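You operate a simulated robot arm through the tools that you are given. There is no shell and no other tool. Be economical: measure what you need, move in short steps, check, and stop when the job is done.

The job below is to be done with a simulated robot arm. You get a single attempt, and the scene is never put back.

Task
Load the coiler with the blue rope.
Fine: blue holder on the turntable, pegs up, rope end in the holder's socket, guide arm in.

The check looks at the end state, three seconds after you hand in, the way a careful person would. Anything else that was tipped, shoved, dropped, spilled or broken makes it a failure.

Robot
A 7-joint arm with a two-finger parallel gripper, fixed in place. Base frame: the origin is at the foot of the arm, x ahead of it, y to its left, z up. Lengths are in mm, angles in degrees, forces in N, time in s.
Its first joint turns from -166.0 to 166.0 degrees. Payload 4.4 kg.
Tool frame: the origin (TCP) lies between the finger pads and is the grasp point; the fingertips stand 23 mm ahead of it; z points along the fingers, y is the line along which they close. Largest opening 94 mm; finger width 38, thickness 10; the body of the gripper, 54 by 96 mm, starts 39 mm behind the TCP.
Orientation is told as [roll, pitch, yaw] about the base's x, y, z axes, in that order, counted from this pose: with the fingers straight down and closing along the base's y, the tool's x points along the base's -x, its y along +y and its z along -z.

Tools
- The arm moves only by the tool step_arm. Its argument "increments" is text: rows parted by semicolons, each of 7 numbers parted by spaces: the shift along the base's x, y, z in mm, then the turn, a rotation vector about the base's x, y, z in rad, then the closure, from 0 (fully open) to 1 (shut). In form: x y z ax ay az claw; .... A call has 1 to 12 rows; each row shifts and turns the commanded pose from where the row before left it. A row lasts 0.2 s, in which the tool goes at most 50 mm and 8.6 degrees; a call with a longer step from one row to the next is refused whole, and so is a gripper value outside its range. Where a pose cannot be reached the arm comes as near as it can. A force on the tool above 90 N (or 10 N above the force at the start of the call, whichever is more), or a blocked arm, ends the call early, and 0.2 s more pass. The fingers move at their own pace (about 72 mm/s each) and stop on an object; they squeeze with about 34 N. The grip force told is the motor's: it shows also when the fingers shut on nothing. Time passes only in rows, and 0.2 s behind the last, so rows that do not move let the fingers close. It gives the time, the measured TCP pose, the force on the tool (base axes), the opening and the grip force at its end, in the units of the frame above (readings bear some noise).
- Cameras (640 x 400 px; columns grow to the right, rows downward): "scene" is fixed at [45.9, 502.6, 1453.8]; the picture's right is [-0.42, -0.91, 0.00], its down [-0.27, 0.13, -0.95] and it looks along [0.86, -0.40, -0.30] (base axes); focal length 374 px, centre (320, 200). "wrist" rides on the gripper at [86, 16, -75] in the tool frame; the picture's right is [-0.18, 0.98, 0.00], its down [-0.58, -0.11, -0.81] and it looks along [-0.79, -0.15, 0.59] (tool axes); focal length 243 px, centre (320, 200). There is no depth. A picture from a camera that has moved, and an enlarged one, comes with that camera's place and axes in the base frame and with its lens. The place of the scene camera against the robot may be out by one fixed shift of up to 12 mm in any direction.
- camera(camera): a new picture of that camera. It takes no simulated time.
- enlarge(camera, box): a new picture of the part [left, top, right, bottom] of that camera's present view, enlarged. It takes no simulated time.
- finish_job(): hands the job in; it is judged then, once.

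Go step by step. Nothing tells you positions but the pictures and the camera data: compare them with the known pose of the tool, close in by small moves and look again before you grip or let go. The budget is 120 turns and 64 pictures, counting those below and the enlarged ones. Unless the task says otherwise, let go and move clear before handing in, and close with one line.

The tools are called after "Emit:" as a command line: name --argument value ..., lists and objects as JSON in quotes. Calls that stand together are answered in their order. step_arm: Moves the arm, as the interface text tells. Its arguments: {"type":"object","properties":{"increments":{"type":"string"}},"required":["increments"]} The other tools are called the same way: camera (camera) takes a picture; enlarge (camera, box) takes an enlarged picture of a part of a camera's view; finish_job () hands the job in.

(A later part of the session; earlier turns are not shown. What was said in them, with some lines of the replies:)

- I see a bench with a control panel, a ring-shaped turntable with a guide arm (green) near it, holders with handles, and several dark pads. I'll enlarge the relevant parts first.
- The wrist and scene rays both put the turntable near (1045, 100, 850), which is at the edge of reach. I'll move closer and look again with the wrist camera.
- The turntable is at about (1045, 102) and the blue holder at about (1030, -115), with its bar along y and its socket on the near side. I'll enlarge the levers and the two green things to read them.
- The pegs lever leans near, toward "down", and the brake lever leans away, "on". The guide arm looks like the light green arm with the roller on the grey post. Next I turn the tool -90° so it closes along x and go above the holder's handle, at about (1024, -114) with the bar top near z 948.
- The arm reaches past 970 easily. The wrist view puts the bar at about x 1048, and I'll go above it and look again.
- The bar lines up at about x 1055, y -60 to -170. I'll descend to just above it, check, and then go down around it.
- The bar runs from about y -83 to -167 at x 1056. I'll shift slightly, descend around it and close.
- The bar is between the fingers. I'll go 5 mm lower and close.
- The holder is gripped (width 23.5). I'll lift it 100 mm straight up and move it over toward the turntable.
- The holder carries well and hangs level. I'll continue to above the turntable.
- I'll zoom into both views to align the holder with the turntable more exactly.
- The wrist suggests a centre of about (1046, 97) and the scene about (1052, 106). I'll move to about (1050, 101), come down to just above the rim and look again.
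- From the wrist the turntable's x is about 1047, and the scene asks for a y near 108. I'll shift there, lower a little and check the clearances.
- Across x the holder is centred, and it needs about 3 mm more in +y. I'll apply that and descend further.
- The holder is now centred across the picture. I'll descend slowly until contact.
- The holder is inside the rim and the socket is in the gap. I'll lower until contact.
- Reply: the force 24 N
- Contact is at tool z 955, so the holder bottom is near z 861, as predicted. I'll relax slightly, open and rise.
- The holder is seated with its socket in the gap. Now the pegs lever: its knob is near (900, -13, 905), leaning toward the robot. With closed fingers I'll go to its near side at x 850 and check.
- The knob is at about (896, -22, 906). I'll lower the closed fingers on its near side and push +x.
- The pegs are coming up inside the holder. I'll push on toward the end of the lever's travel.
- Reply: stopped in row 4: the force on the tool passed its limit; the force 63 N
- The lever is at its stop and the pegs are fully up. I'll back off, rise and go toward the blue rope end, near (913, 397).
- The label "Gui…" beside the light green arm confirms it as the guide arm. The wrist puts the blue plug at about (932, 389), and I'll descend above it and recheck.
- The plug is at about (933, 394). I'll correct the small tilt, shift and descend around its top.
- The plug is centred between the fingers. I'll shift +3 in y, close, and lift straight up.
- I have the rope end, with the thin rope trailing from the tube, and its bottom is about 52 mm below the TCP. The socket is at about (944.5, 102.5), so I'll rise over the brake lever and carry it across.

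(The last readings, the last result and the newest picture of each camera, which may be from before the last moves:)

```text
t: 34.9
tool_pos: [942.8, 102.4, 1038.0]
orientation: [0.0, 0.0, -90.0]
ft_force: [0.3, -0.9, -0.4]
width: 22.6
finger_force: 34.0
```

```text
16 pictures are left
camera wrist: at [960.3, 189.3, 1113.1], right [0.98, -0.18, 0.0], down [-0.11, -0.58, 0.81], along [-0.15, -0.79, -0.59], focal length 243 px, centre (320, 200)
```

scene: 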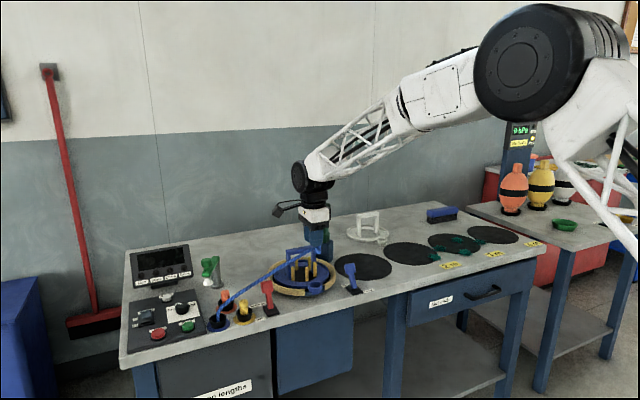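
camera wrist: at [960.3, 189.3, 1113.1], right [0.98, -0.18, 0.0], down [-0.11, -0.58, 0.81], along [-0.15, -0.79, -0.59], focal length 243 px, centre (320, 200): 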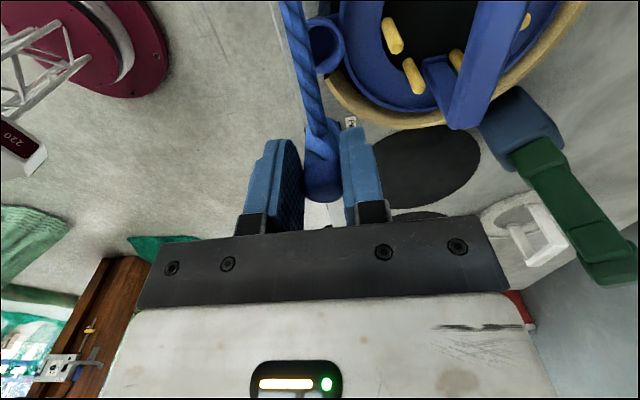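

The rope trails freely above the bench. The wrist puts the socket at about (946, 103), so I'll descend to just above it and check.

Emit:
step_arm --increments "2 0 -30 0 0 0 1;0 0 -30 0 0 0 1;0 0 -25 0 0 0 1;0 0 0 0 0 0 1;0 0 0 0 0 0 1"

Emit:
enlarge --camera "scene" --box '[265, 235, 345, 302]'

Emit:
enlarge --camera "wrist" --box '[200, 0, 460, 220]'

```text
t: 36.1
tool_pos: [947.0, 103.6, 952.8]
orientation: [-0.1, 0.0, -90.0]
ft_force: [0.0, 0.6, -0.6]
width: 22.5
finger_force: 34.2
```

```text
5.97 times, centred on (305, 268) of scene
camera zoom: at [45.9, 502.6, 1453.8], right [-0.42, -0.91, 0.0], down [-0.27, 0.13, -0.95], along [0.86, -0.4, -0.3], focal length 2234 px, centre (410, -209)
```

zoom: 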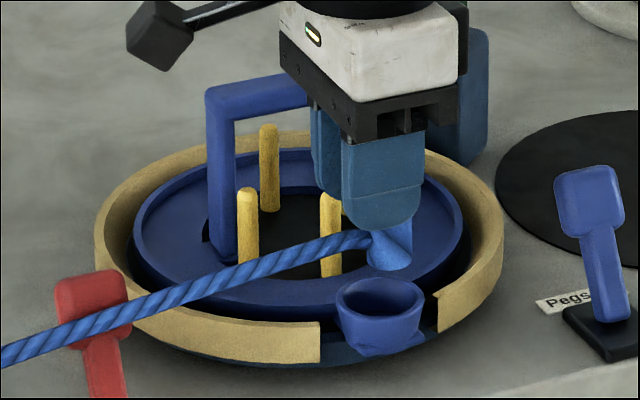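

```text
1.82 times, centred on (330, 110) of wrist
camera zoom: at [964.0, 190.1, 1028.1], right [0.98, -0.18, 0.0], down [-0.11, -0.58, 0.81], along [-0.15, -0.79, -0.59], focal length 441 px, centre (302, 364)
```

zoom: 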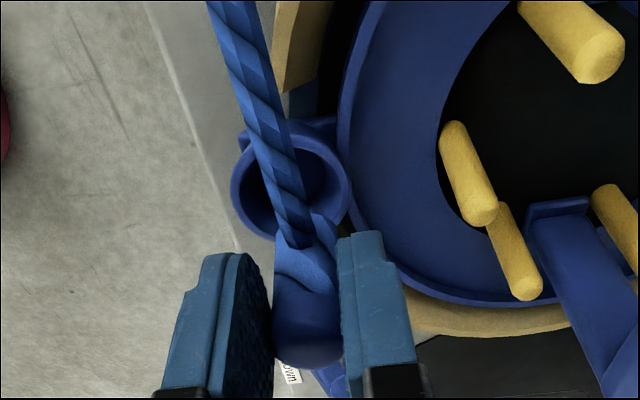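

The plug's bottom sits slightly off toward -y and +x of the socket. I'll shift about (-3, +7), lower a little and look again.

Emit:
step_arm --increments "-3 7 0 0 0 0 1;0 0 -7 0 0 0 1;0 0 0 0 0 0 1;0 0 0 0 0 0 1"

Emit:
enlarge --camera "scene" --box '[295, 245, 345, 295]'

Emit:
enlarge --camera "wrist" --box '[240, 40, 420, 220]'

```text
t: 37.1
tool_pos: [943.2, 110.9, 946.3]
orientation: [0.0, -0.1, -90.1]
ft_force: [0.6, 0.7, -0.9]
width: 22.7
finger_force: 33.8
```

```text
8.00 times, centred on (320, 270) of scene
camera zoom: at [45.9, 502.6, 1453.8], right [-0.42, -0.91, 0.0], down [-0.27, 0.13, -0.95], along [0.86, -0.4, -0.3], focal length 2993 px, centre (320, -360)
```

zoom: 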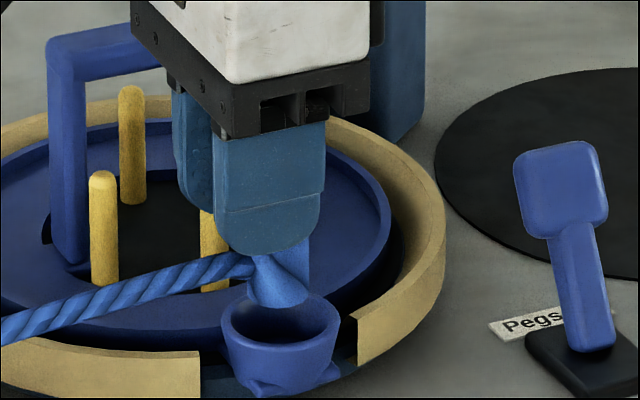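

```text
2.22 times, centred on (330, 130) of wrist
camera zoom: at [960.6, 197.6, 1021.1], right [0.98, -0.18, 0.0], down [-0.11, -0.58, 0.81], along [-0.15, -0.79, -0.59], focal length 539 px, centre (298, 356)
```

zoom: 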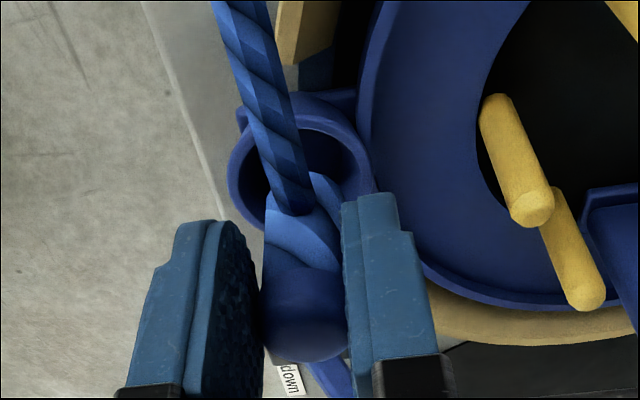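

Across x the plug is aligned with the socket, and it sits just above the rim. I'll descend slowly with the force limit guarding.

Emit:
step_arm --increments "-1 1 -4 0 0 0 1;0 0 -4 0 0 0 1;0 0 -4 0 0 0 1;0 0 -3 0 0 0 1;0 0 0 0 0 0 1"

Emit:
enlarge --camera "scene" --box '[295, 245, 345, 295]'

```text
t: 38.3
tool_pos: [942.6, 112.3, 929.4]
orientation: [0.0, 0.0, -90.0]
ft_force: [0.6, -0.6, -1.2]
width: 22.7
finger_force: 34.3
```

```text
8.00 times, centred on (320, 270) of scene
camera zoom: at [45.9, 502.6, 1453.8], right [-0.42, -0.91, 0.0], down [-0.27, 0.13, -0.95], along [0.86, -0.4, -0.3], focal length 2993 px, centre (320, -360)
```

zoom: 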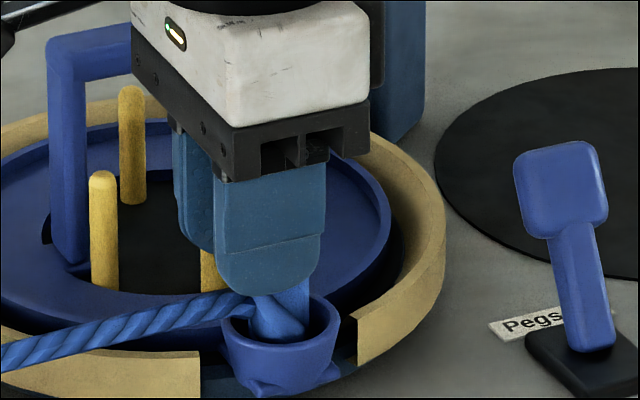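

The plug has entered the socket, and I'll continue down until it touches.

Emit:
step_arm --increments "0 0 -4 0 0 0 1;0 0 -3 0 0 0 1;0 0 -3 0 0 0 1;0 0 -2 0 0 0 1;0 0 0 0 0 0 1"

```text
t: 39.5
tool_pos: [943.2, 110.9, 920.1]
orientation: [0.2, -0.1, -90.0]
ft_force: [-5.2, -1.3, 32.1]
width: 22.6
finger_force: 33.6
```

Contact at z 920 with the plug down in the socket. I'll open partly and lift a little.

Emit:
step_arm --increments "0 0 1 0 0 0 1;0 0 0 0 0 0 0.6;0 0 0 0 0 0 0.55;0 0 10 0 0 0 0.55;0 0 30 0 0 0 0.5;0 0 40 0 0 0 0.5;0 0 40 0 0 0 0.5;0 0 0 0 0 0 0.5"

Emit:
enlarge --camera "scene" --box '[190, 230, 350, 320]'

```text
t: 41.3
tool_pos: [942.7, 110.3, 1036.8]
orientation: [0.0, 0.0, -89.9]
ft_force: [-0.3, 0.8, 0.7]
width: 46.8
finger_force: 0.0
```

```text
4.00 times, centred on (270, 275) of scene
camera zoom: at [45.9, 502.6, 1453.8], right [-0.42, -0.91, 0.0], down [-0.27, 0.13, -0.95], along [0.86, -0.4, -0.3], focal length 1496 px, centre (520, -100)
```

zoom: 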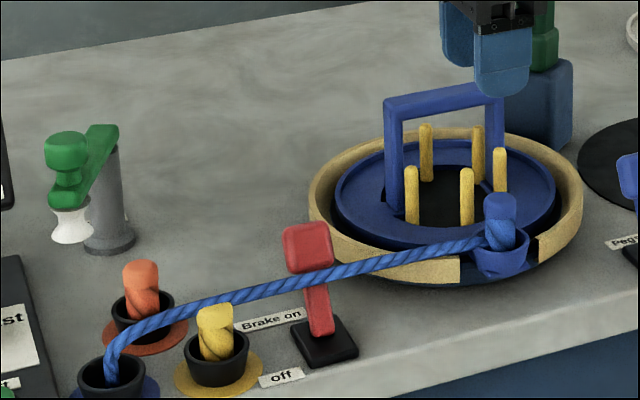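

The rope end stands in the socket and the brake lever is untouched. Now the guide arm: I'll turn the tool back to yaw 0 and go to look at it closely.

Emit:
step_arm --increments "0 0 30 0 0 0.143 0.5;0 22 10 0 0 0.143 0.5;0 22 0 0 0 0.143 0.5;0 22 0 0 0 0.143 0.5;0 22 0 0 0 0.143 0.5;0 22 0 0 0 0.143 0.5;0 22 0 0 0 0.143 0.5;0 22 0 0 0 0.143 0.5;0 22 0 0 0 0.143 0.5;0 22 0 0 0 0.143 0.5;0 22 0 0 0 0.1408 0.5;0 0 0 0 0 0 0.5"

Emit:
camera --camera "wrist"

```text
t: 43.9
tool_pos: [941.0, 329.8, 1078.3]
orientation: [0.0, -0.1, 0.0]
ft_force: [0.5, 1.0, -0.3]
width: 46.9
finger_force: 0.1
```

```text
9 pictures are left
camera wrist: at [856.2, 345.9, 1153.3], right [0.18, 0.98, 0.0], down [0.58, -0.11, 0.81], along [0.79, -0.15, -0.59], focal length 243 px, centre (320, 200)
```

wrist: 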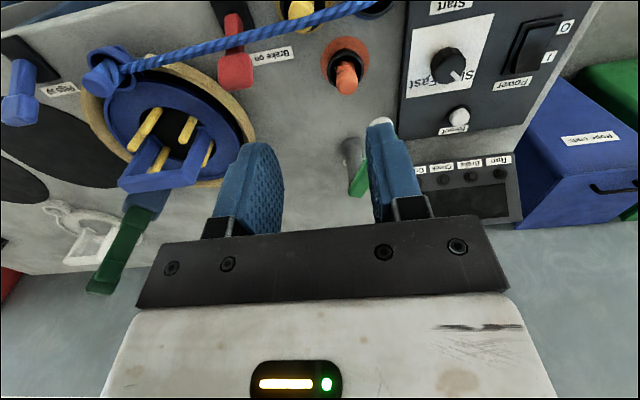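

The right finger hides the arm. I'll move +y, open the fingers and look again.

Emit:
step_arm --increments "5 30 -10 0 0 0 0;5 30 -10 0 0 0 0;0 0 0 0 0 0 0"

Emit:
enlarge --camera "wrist" --box '[220, 70, 480, 230]'

```text
t: 44.7
tool_pos: [951.6, 392.2, 1058.1]
orientation: [0.0, 0.0, 0.0]
ft_force: [1.2, -0.2, 0.1]
width: 93.8
finger_force: 0.1
```

```text
2.46 times, centred on (350, 150) of wrist
camera zoom: at [865.4, 407.9, 1134.7], right [0.18, 0.98, 0.0], down [0.58, -0.11, 0.81], along [0.79, -0.15, -0.59], focal length 597 px, centre (246, 323)
```

zoom: 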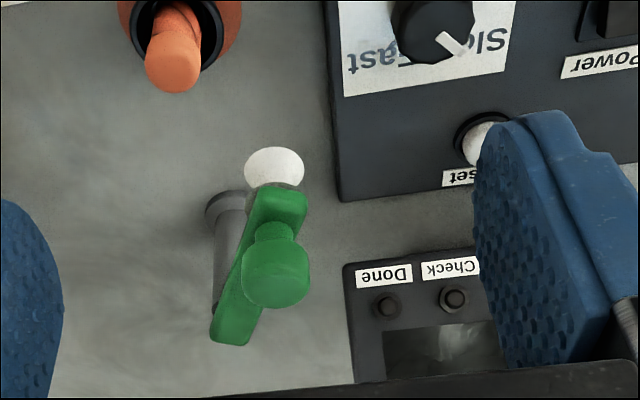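

I take the guide arm's pivot post to be at about (1129, 350), with the roller and knob at about (1061, 386) and the arm top near z 935. "In" means swinging it counter-clockwise toward the turntable, so I'll bring closed fingers to the +y side of the knob, first high up to test the reach.

Emit:
step_arm --increments "30 10 -5 0 0 0 1;30 10 -5 0 0 0 1;30 10 -5 0 0 0 1;24 3 -3 0 0 0 1;0 0 0 0 0 0 1;0 0 0 0 0 0 1"

```text
t: 46.1
tool_pos: [1066.4, 424.0, 1040.8]
orientation: [0.1, 0.0, 0.1]
ft_force: [0.6, 0.7, 0.4]
width: 0.0
finger_force: 33.7
```

It reaches. I'll lower beside the knob and check.

Emit:
step_arm --increments "0 2 -30 0 0 0 1;0 0 -30 0 0 0 1;0 0 -24 0 0 0 1;0 0 0 0 0 0 1"

Emit:
enlarge --camera "scene" --box '[165, 210, 265, 310]'

```text
t: 47.1
tool_pos: [1067.3, 425.0, 955.6]
orientation: [0.0, 0.0, 0.0]
ft_force: [-0.5, -0.8, 0.2]
width: 0.0
finger_force: 34.0
```

```text
4.00 times, centred on (215, 260) of scene
camera zoom: at [45.9, 502.6, 1453.8], right [-0.42, -0.91, 0.0], down [-0.27, 0.13, -0.95], along [0.86, -0.4, -0.3], focal length 1496 px, centre (740, -40)
```

zoom: 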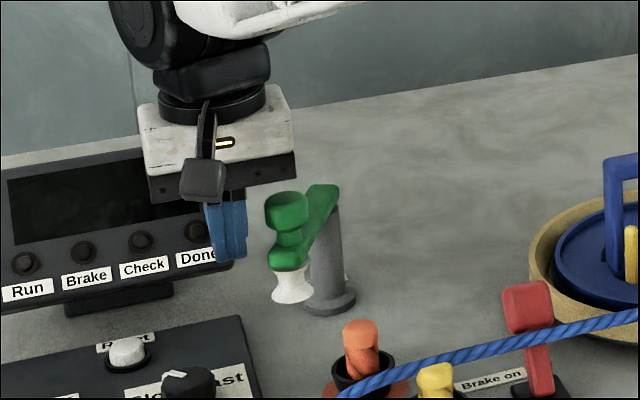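

The closed fingers are beside the knob at the right height, so I'll push -y in an arc.

Emit:
step_arm --increments "-1 -10 0 0 0 0 1;-1 -10 0 0 0 0 1;-1 -10 0 0 0 0 1;-2 -10 0 0 0 0 1;-2 -10 0 0 0 0 1;-2 -8 0 0 0 0.1 1;-1 -10 0 0 0 0.1 1;0 -10 0 0 0 0.1 1;0 0 0 0 0 0 1"

Emit:
enlarge --camera "scene" --box '[165, 210, 265, 310]'

```text
t: 49.1
tool_pos: [1057.2, 348.7, 956.8]
orientation: [0.0, -0.2, 17.2]
ft_force: [-1.2, 0.7, 0.2]
width: 0.0
finger_force: 33.7
```

```text
4.00 times, centred on (215, 260) of scene
camera zoom: at [45.9, 502.6, 1453.8], right [-0.42, -0.91, 0.0], down [-0.27, 0.13, -0.95], along [0.86, -0.4, -0.3], focal length 1496 px, centre (740, -40)
```

zoom: 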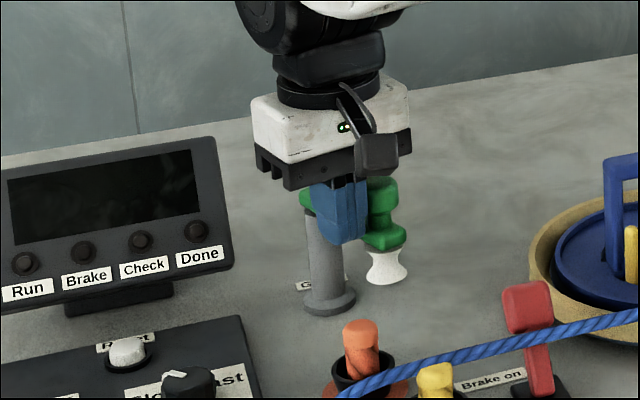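

The arm swings freely and is now past -x. I'll continue the arc toward the turntable until a stop is felt.

Emit:
step_arm --increments "-2 -9 0 0 0 0.12 1;-2 -9 0 0 0 0.1 1;3 -9 0 0 0 0.12 1;3 -8 0 0 0 0.12 1;4 -8 0 0 0 0.11 1;6 -7 0 0 0 0.12 1;6 -7 0 0 0 0.12 1;0 0 0 0 0 0 1"

Emit:
enlarge --camera "scene" --box '[175, 210, 275, 310]'

```text
t: 50.5
tool_pos: [1060.4, 306.1, 956.4]
orientation: [0.6, 0.3, 54.0]
ft_force: [-49.5, 16.6, 12.0]
width: 0.0
finger_force: 33.9
stopped in row 6: the force on the tool passed its limit (the readings are from after the stop); the commanded pose is now the measured one
```

```text
4.00 times, centred on (225, 260) of scene
camera zoom: at [45.9, 502.6, 1453.8], right [-0.42, -0.91, 0.0], down [-0.27, 0.13, -0.95], along [0.86, -0.4, -0.3], focal length 1496 px, centre (700, -40)
```

zoom: 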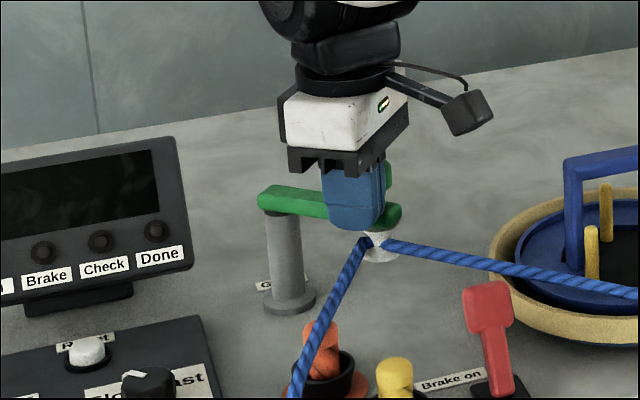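

The guide arm has hit its stop and the rope now runs around its roller. I'll back off along the reverse direction, rise and check everything.

Emit:
step_arm --increments "-8 6 0 0 0 0 1;-12 9 0 0 0 0 1;0 0 40 0 0 0 1;0 0 45 0 0 0 1;0 0 45 0 0 0 1;-40 0 20 0 0 0 1;-45 0 0 0 0 0 1;-45 0 0 0 0 0 1;0 0 0 0 0 0 1"

Emit:
enlarge --camera "scene" --box '[180, 210, 380, 330]'

Emit:
camera --camera "scene"

```text
t: 52.5
tool_pos: [910.7, 319.8, 1105.9]
orientation: [0.5, 0.2, 53.9]
ft_force: [0.4, 0.6, 0.3]
width: 0.0
finger_force: 34.5
```

```text
3.20 times, centred on (280, 270) of scene
camera zoom: at [45.9, 502.6, 1453.8], right [-0.42, -0.91, 0.0], down [-0.27, 0.13, -0.95], along [0.86, -0.4, -0.3], focal length 1197 px, centre (448, -24)
```

zoom: 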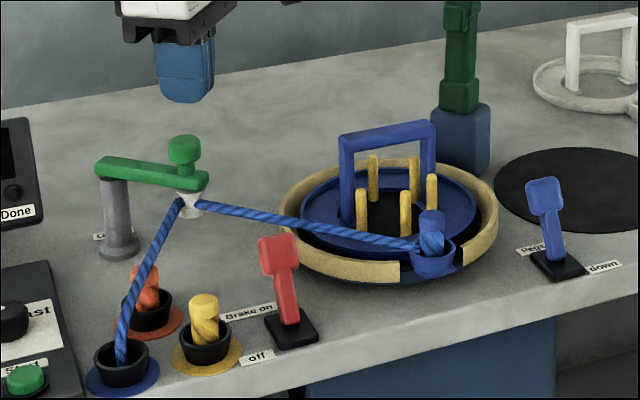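

```text
3 pictures are left
```

scene: 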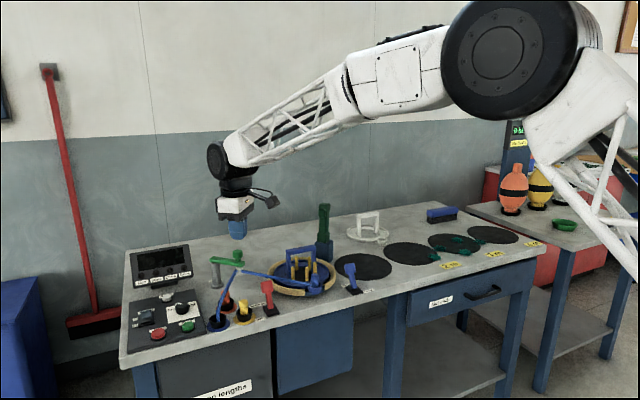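

Everything stands as asked: blue holder on the turntable, pegs up, blue rope end in the socket, and the guide arm in with the rope around its roller. The gripper is clear, so I'm handing in.

Emit:
finish_job

```text
The job is handed in.
```

The coiler is loaded with the blue rope: the holder is on the turntable with its pegs up, the rope end is in the socket, and the guide arm is in.
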